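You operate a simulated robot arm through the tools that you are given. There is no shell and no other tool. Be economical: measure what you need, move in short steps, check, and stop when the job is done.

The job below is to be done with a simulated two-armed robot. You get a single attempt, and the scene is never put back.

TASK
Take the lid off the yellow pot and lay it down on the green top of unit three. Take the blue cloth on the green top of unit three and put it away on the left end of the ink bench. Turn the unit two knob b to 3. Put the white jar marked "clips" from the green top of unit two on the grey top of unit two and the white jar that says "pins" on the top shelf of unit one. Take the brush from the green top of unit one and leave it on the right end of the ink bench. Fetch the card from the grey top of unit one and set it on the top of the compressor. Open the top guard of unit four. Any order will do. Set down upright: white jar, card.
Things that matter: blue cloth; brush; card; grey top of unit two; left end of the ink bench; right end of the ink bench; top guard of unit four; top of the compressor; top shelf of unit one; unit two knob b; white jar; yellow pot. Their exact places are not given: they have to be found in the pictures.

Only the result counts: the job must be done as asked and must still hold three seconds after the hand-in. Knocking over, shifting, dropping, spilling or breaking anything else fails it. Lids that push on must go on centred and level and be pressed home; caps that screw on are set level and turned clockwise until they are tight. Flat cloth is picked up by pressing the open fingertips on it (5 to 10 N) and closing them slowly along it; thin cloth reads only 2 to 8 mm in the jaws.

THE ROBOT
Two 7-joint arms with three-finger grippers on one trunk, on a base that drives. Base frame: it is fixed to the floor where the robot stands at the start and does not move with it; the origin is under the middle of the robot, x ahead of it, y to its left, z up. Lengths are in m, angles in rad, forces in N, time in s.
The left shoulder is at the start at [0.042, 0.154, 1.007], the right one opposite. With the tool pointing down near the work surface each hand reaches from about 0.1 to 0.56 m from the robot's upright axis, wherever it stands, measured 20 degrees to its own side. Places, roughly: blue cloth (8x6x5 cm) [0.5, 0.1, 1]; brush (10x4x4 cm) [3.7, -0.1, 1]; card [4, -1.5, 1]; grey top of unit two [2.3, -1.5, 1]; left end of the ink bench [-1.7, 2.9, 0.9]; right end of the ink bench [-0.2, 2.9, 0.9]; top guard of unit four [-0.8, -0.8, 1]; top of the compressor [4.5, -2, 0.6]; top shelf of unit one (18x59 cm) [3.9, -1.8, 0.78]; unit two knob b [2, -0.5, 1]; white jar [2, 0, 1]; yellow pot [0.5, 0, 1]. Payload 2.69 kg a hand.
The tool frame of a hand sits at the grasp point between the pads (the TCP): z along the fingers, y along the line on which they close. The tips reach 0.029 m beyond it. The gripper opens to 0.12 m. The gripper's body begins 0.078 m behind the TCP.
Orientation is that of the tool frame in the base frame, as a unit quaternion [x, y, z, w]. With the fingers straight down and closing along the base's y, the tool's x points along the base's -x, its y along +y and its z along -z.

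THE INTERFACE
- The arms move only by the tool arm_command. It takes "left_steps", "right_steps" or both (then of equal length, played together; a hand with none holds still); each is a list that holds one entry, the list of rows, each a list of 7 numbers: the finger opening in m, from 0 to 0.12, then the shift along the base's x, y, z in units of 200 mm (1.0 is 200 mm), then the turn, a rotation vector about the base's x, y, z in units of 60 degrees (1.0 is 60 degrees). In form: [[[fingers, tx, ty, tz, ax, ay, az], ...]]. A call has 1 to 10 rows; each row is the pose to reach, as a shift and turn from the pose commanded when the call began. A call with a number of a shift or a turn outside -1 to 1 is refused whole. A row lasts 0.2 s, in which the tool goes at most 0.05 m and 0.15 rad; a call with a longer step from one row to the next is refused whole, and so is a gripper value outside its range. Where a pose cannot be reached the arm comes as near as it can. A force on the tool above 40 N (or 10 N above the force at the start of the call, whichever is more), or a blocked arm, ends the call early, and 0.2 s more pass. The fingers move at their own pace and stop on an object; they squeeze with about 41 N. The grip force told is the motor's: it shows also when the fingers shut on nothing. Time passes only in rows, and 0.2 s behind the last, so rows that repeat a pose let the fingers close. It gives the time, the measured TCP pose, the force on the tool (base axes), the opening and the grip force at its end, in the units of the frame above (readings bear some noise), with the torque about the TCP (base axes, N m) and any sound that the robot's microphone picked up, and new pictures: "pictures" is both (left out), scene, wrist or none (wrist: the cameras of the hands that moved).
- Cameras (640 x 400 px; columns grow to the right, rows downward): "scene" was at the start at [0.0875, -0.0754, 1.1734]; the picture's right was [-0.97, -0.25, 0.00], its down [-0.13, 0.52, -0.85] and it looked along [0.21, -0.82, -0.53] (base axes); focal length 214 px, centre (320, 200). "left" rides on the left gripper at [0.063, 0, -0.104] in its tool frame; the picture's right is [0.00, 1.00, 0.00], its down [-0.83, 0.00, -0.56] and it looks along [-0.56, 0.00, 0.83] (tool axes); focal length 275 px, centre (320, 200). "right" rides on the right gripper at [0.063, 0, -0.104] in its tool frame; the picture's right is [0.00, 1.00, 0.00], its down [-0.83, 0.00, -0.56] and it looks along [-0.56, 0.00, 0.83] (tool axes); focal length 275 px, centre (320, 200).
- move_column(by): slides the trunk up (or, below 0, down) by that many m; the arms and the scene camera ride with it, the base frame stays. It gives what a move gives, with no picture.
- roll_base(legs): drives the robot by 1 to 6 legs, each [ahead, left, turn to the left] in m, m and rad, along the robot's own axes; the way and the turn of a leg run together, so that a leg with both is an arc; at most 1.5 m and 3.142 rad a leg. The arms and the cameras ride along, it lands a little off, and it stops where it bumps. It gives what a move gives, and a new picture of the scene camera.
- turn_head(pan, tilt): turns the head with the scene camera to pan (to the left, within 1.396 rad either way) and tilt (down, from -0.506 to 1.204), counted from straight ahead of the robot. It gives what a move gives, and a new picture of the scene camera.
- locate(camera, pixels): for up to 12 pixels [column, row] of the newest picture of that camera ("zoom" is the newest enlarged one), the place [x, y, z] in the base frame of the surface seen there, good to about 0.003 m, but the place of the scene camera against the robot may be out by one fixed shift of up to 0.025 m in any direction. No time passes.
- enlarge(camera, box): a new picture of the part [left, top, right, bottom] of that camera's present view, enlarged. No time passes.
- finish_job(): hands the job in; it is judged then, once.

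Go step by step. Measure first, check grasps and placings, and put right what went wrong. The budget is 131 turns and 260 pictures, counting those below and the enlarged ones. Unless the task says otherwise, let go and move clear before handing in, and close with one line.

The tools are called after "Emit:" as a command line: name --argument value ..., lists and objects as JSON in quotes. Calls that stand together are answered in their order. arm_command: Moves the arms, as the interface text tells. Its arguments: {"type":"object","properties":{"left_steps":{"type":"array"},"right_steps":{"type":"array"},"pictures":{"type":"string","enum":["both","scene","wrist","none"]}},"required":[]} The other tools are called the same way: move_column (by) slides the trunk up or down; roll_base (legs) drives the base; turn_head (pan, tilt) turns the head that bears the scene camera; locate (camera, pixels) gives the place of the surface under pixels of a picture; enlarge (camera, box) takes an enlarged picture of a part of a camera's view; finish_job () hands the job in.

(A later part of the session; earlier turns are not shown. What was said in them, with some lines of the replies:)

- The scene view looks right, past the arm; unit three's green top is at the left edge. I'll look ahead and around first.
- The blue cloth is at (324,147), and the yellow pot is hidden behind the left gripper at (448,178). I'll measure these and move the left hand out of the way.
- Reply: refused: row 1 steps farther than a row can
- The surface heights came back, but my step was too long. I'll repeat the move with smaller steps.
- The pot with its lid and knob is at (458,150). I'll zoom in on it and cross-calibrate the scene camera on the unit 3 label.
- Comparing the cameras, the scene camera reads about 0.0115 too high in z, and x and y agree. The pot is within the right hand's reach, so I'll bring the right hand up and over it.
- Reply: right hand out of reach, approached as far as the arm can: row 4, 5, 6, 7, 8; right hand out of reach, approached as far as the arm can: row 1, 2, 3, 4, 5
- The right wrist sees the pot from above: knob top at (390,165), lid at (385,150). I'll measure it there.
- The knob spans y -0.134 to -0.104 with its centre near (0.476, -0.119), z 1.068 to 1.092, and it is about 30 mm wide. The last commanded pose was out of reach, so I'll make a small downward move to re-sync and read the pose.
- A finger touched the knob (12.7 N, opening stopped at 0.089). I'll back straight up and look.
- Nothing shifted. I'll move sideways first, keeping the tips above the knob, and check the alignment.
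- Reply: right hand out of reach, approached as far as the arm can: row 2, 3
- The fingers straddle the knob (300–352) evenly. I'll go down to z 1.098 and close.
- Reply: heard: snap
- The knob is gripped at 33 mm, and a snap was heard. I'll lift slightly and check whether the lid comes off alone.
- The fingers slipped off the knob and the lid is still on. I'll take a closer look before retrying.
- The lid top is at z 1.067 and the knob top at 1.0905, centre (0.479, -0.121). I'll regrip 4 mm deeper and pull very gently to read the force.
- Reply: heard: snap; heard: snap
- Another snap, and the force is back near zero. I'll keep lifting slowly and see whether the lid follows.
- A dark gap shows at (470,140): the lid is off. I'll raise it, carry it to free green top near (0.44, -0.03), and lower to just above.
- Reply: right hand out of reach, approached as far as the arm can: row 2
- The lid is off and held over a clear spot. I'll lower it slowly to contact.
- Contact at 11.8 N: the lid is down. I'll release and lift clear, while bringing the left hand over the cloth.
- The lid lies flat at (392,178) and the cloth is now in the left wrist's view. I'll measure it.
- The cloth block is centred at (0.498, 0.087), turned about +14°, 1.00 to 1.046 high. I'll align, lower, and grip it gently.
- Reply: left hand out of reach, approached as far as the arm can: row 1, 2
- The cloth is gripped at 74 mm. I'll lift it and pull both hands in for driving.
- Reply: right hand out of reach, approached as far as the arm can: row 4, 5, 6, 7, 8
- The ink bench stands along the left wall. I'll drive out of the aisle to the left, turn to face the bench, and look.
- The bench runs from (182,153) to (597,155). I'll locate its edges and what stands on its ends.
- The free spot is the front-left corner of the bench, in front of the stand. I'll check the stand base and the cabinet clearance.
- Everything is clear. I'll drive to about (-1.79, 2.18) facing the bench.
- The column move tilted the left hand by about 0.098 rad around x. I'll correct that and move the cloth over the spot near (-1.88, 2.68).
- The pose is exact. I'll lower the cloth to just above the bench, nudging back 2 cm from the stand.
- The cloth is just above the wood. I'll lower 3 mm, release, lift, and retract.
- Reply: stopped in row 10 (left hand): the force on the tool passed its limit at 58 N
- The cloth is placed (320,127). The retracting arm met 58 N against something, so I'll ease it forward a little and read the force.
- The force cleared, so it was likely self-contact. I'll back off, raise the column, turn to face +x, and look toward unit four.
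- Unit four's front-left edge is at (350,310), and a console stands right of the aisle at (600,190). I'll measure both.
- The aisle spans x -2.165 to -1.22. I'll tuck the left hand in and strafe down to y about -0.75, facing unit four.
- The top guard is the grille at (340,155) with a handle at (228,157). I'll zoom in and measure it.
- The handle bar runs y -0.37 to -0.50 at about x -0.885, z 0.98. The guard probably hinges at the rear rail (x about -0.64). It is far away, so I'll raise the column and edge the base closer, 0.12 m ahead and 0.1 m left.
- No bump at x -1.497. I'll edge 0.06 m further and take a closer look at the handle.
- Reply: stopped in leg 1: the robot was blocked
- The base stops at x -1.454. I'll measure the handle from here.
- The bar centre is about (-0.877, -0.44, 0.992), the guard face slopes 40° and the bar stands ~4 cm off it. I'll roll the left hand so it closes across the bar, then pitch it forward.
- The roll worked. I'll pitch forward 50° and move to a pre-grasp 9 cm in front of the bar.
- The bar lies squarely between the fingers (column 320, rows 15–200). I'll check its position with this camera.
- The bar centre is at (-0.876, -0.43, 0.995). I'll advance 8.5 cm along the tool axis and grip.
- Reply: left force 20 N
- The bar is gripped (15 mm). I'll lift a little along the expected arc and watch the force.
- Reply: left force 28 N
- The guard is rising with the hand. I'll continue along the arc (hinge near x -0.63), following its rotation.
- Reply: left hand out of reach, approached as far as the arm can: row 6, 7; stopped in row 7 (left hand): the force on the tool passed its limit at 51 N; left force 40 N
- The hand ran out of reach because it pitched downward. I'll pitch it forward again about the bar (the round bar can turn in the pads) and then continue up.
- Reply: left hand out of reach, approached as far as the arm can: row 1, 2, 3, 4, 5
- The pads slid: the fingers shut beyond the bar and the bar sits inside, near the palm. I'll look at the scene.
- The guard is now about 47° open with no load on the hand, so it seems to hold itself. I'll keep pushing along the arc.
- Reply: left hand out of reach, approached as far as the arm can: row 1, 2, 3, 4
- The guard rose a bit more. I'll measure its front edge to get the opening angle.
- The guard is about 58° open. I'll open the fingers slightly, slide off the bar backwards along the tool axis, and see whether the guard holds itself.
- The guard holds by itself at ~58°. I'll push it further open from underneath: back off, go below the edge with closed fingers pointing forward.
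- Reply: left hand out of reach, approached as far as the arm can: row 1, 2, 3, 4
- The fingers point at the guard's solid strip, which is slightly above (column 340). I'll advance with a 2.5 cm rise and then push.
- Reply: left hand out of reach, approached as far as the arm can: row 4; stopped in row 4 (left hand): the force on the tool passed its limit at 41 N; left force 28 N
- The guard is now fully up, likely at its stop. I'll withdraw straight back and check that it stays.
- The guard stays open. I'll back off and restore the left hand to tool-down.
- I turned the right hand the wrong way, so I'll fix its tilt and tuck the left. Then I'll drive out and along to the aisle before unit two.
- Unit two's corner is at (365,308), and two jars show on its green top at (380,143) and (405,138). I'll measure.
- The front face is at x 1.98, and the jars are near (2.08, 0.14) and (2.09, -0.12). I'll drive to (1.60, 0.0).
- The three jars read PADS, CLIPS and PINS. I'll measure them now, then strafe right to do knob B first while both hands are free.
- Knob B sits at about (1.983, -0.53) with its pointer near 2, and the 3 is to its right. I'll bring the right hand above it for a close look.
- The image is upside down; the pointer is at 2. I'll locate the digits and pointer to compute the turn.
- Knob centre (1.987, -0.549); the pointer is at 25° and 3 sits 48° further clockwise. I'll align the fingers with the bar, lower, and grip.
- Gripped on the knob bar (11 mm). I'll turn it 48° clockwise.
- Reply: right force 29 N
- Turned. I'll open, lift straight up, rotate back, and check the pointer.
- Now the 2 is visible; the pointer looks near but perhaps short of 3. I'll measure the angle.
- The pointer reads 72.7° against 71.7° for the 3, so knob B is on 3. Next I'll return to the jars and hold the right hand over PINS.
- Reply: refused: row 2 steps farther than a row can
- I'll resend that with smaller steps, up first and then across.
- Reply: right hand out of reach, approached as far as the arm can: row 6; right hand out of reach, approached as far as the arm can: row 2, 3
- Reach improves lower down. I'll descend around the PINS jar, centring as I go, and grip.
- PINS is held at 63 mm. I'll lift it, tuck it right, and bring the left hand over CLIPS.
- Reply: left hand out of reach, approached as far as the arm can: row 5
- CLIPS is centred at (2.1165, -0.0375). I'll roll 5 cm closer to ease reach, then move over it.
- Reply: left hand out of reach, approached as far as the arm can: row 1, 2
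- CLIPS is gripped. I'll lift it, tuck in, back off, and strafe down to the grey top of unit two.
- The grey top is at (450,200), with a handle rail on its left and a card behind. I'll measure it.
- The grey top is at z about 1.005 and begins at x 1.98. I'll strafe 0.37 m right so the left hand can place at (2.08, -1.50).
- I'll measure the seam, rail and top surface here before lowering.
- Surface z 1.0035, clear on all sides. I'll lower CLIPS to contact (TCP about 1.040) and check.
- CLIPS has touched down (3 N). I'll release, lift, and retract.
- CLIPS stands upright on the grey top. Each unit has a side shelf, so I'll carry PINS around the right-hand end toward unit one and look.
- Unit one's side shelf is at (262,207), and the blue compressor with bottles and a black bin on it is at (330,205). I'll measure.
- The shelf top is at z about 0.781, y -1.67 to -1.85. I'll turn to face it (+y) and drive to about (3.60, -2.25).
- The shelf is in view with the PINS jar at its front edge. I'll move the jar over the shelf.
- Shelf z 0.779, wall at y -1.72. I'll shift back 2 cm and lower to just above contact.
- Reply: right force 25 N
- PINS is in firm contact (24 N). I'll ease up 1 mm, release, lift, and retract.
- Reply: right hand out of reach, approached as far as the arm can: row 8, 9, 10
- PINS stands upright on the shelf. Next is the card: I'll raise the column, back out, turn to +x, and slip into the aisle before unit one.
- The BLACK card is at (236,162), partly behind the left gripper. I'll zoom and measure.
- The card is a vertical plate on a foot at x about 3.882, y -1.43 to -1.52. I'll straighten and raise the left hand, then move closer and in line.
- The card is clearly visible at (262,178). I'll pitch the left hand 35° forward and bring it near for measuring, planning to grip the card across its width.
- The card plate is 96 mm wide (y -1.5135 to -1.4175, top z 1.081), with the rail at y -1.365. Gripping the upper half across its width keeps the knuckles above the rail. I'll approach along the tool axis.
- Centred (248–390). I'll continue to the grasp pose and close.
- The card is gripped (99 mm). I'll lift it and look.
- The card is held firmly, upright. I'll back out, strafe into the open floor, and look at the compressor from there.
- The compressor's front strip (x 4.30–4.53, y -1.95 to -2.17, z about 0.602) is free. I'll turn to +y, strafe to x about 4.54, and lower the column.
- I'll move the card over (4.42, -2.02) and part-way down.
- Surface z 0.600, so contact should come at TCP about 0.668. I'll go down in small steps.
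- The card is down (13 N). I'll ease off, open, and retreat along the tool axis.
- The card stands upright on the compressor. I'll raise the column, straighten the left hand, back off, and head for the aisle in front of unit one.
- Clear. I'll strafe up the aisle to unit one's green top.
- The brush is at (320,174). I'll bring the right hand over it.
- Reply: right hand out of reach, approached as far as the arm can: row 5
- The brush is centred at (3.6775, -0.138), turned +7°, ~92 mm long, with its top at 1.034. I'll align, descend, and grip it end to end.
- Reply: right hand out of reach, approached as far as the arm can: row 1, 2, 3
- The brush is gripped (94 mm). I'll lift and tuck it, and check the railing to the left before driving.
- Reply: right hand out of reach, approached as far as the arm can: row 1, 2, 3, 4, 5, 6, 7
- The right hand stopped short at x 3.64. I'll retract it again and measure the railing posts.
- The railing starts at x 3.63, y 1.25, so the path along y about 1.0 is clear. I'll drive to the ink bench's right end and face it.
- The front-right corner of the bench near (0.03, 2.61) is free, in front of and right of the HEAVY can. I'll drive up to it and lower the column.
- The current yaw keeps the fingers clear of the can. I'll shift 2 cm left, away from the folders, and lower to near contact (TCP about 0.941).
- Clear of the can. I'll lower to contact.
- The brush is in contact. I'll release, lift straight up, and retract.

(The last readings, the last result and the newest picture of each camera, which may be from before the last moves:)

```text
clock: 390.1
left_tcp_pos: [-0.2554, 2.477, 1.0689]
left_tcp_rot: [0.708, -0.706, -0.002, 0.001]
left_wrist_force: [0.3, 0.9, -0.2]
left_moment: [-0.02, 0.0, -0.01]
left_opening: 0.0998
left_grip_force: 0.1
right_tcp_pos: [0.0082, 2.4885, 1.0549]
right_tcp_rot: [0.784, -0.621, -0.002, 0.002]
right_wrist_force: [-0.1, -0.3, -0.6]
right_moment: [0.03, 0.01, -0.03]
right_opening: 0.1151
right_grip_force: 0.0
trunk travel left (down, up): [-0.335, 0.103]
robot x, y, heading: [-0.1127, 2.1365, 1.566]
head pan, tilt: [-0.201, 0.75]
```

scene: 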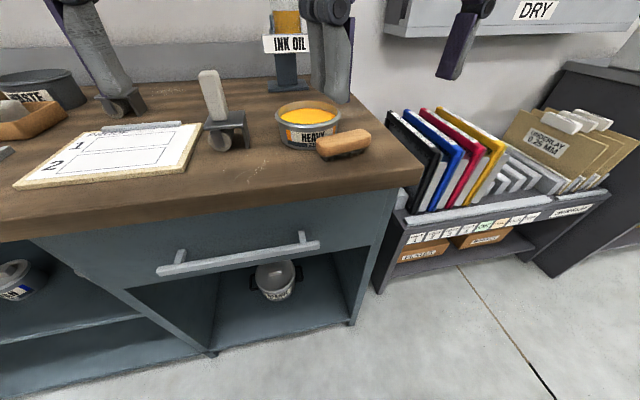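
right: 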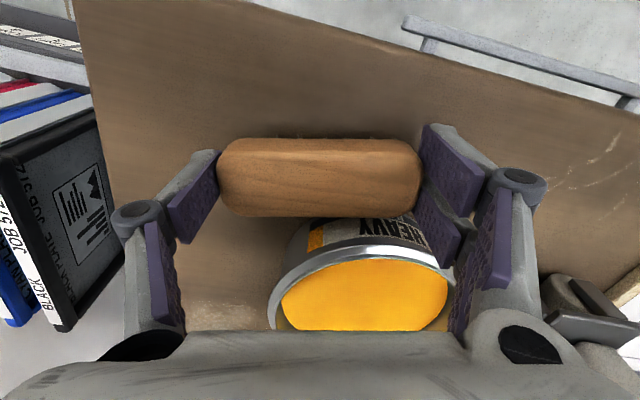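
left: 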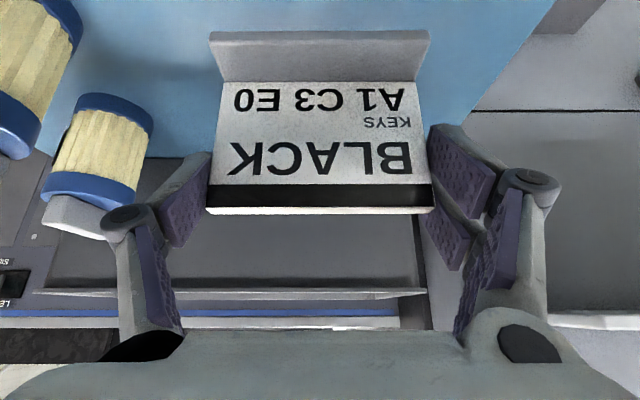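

The brush rests on the right end of the bench. I'll back off and check unit three's lid and unit four's guard.

Emit:
roll_base --legs '[[-0.6, 0, 0], [0, 0, -3.0]]'

Emit:
turn_head --pan -0.5 --tilt 0.3

```text
clock: 400.4
left_tcp_pos: [0.0798, 1.2245, 1.0704]
left_tcp_rot: [0.645, 0.764, 0.002, 0.001]
left_wrist_force: [-0.5, 0.4, -0.8]
left_moment: [0.04, 0.01, -0.02]
left_opening: 0.1
left_grip_force: 0.0
right_tcp_pos: [-0.1776, 1.1701, 1.0548]
right_tcp_rot: [0.555, 0.832, 0.002, 0.001]
right_wrist_force: [0.0, 1.2, -0.4]
right_moment: [0.01, -0.03, 0.01]
right_opening: 0.1149
right_grip_force: 0.0
trunk travel left (down, up): [-0.335, 0.103]
robot x, y, heading: [-0.1139, 1.5409, -1.406]
head pan, tilt: [-0.201, 0.75]
```

scene: 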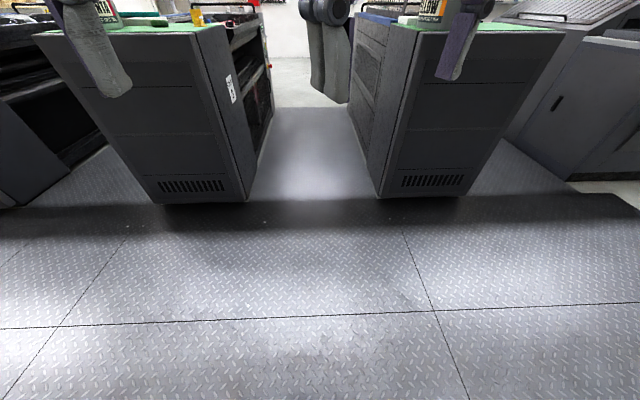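

```text
clock: 401.3
left_tcp_pos: [0.08, 1.2244, 1.0695]
left_tcp_rot: [0.645, 0.764, 0.001, 0.001]
left_wrist_force: [-0.7, 0.0, 0.1]
left_moment: [-0.05, 0.0, -0.01]
left_opening: 0.0998
left_grip_force: 0.0
right_tcp_pos: [-0.1776, 1.1695, 1.0549]
right_tcp_rot: [0.555, 0.832, 0.002, 0.001]
right_wrist_force: [-0.6, 0.2, 0.8]
right_moment: [-0.01, 0.02, 0.01]
right_opening: 0.115
right_grip_force: 0.1
trunk travel left (down, up): [-0.335, 0.103]
robot x, y, heading: [-0.1146, 1.541, -1.407]
head pan, tilt: [-0.499, 0.3]
```

scene: 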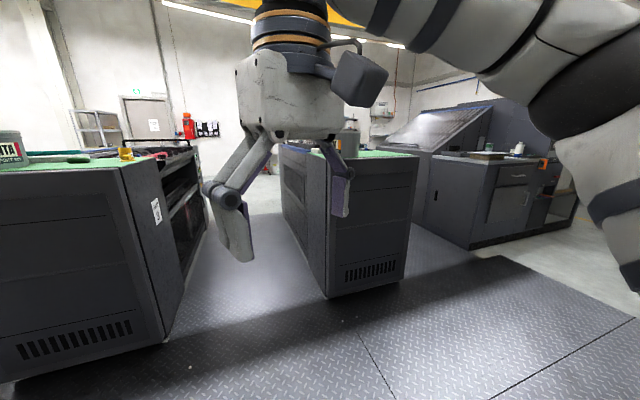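

The lid is still on unit three (127,153), but an arm hides the guard. One more look from another spot.

Emit:
roll_base --legs '[[0, 0.1, -1.0]]'

Emit:
turn_head --pan 0.75 --tilt 0.2

```text
clock: 404.2
left_tcp_pos: [-0.1762, 1.1716, 1.0691]
left_tcp_rot: [0.929, 0.37, 0.001, 0.002]
left_wrist_force: [-1.4, 0.5, -0.5]
left_moment: [0.03, 0.03, 0.0]
left_opening: 0.1
left_grip_force: 0.2
right_tcp_pos: [-0.3649, 1.3554, 1.0561]
right_tcp_rot: [0.881, 0.473, 0.001, 0.003]
right_wrist_force: [1.1, 0.7, -0.4]
right_moment: [-0.02, -0.04, 0.0]
right_opening: 0.115
right_grip_force: 0.0
trunk travel left (down, up): [-0.335, 0.103]
robot x, y, heading: [-0.0229, 1.5054, -2.39]
head pan, tilt: [-0.499, 0.3]
```

scene: 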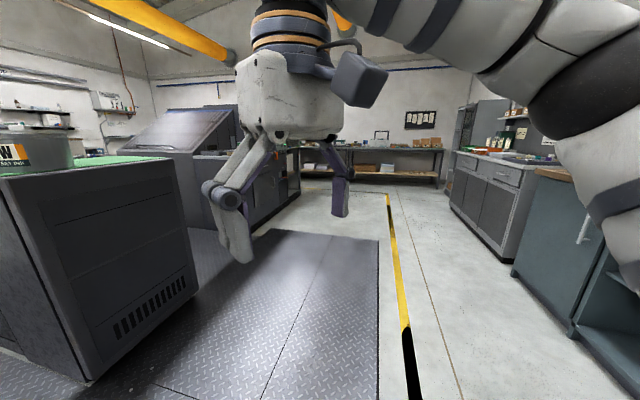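

```text
clock: 405.7
left_tcp_pos: [-0.1769, 1.1711, 1.0699]
left_tcp_rot: [0.929, 0.37, 0.0, 0.002]
left_wrist_force: [-0.2, 0.9, 0.3]
left_moment: [0.03, 0.0, -0.01]
left_opening: 0.0998
left_grip_force: 0.1
right_tcp_pos: [-0.365, 1.3552, 1.0544]
right_tcp_rot: [0.881, 0.473, 0.001, 0.002]
right_wrist_force: [0.4, -0.3, 0.4]
right_moment: [0.0, 0.0, -0.01]
right_opening: 0.115
right_grip_force: 0.1
trunk travel left (down, up): [-0.335, 0.103]
robot x, y, heading: [-0.0291, 1.5097, -2.385]
head pan, tilt: [0.75, 0.201]
```

scene: 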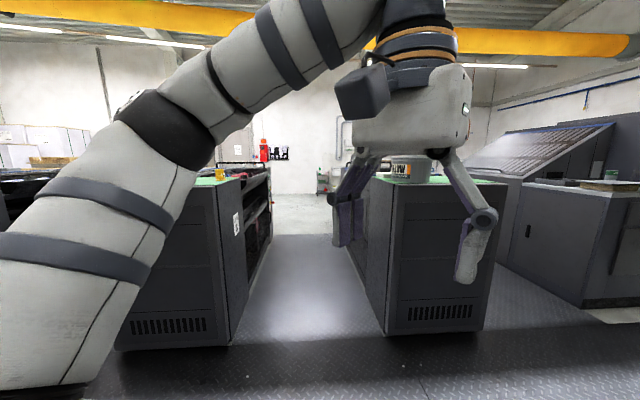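

Emit:
roll_base --legs '[[0, 0, 0.5]]'

Emit:
turn_head --pan 0.0 --tilt 0.2

```text
clock: 407.5
left_tcp_pos: [0.0027, 1.139, 1.071]
left_tcp_rot: [0.809, 0.588, 0.001, 0.001]
left_wrist_force: [-0.4, -0.8, 0.1]
left_moment: [0.01, 0.0, -0.01]
left_opening: 0.1003
left_grip_force: 0.0
right_tcp_pos: [-0.2516, 1.2109, 1.0556]
right_tcp_rot: [0.737, 0.676, 0.002, 0.002]
right_wrist_force: [-0.1, 0.5, 0.7]
right_moment: [-0.01, 0.03, 0.01]
right_opening: 0.115
right_grip_force: 0.0
trunk travel left (down, up): [-0.335, 0.103]
robot x, y, heading: [-0.025, 1.5098, -1.89]
head pan, tilt: [0.75, 0.201]
```

scene: 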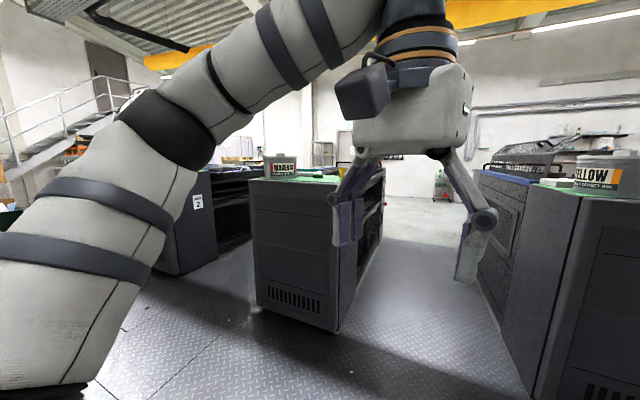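

```text
clock: 408.6
left_tcp_pos: [0.0032, 1.1408, 1.0684]
left_tcp_rot: [0.81, 0.587, 0.0, 0.002]
left_wrist_force: [0.1, 0.3, 0.4]
left_moment: [0.0, -0.02, -0.02]
left_opening: 0.1001
left_grip_force: 0.0
right_tcp_pos: [-0.2514, 1.2113, 1.0538]
right_tcp_rot: [0.738, 0.675, 0.002, 0.001]
right_wrist_force: [1.0, 0.0, 0.4]
right_moment: [0.02, 0.01, 0.04]
right_opening: 0.1151
right_grip_force: 0.1
trunk travel left (down, up): [-0.335, 0.103]
robot x, y, heading: [-0.0237, 1.5085, -1.89]
head pan, tilt: [0.0, 0.201]
```

scene: 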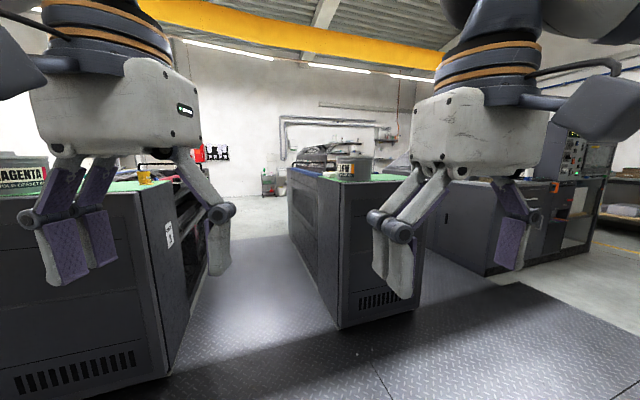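

The guard still stands raised above unit four (315,150), the lid and pot are on unit three, and both hands are empty and clear. I'll hand in.

Emit:
finish_job

```text
The job is handed in.
```

I completed all eight parts of the job and handed it in; both hands were empty and clear of everything.
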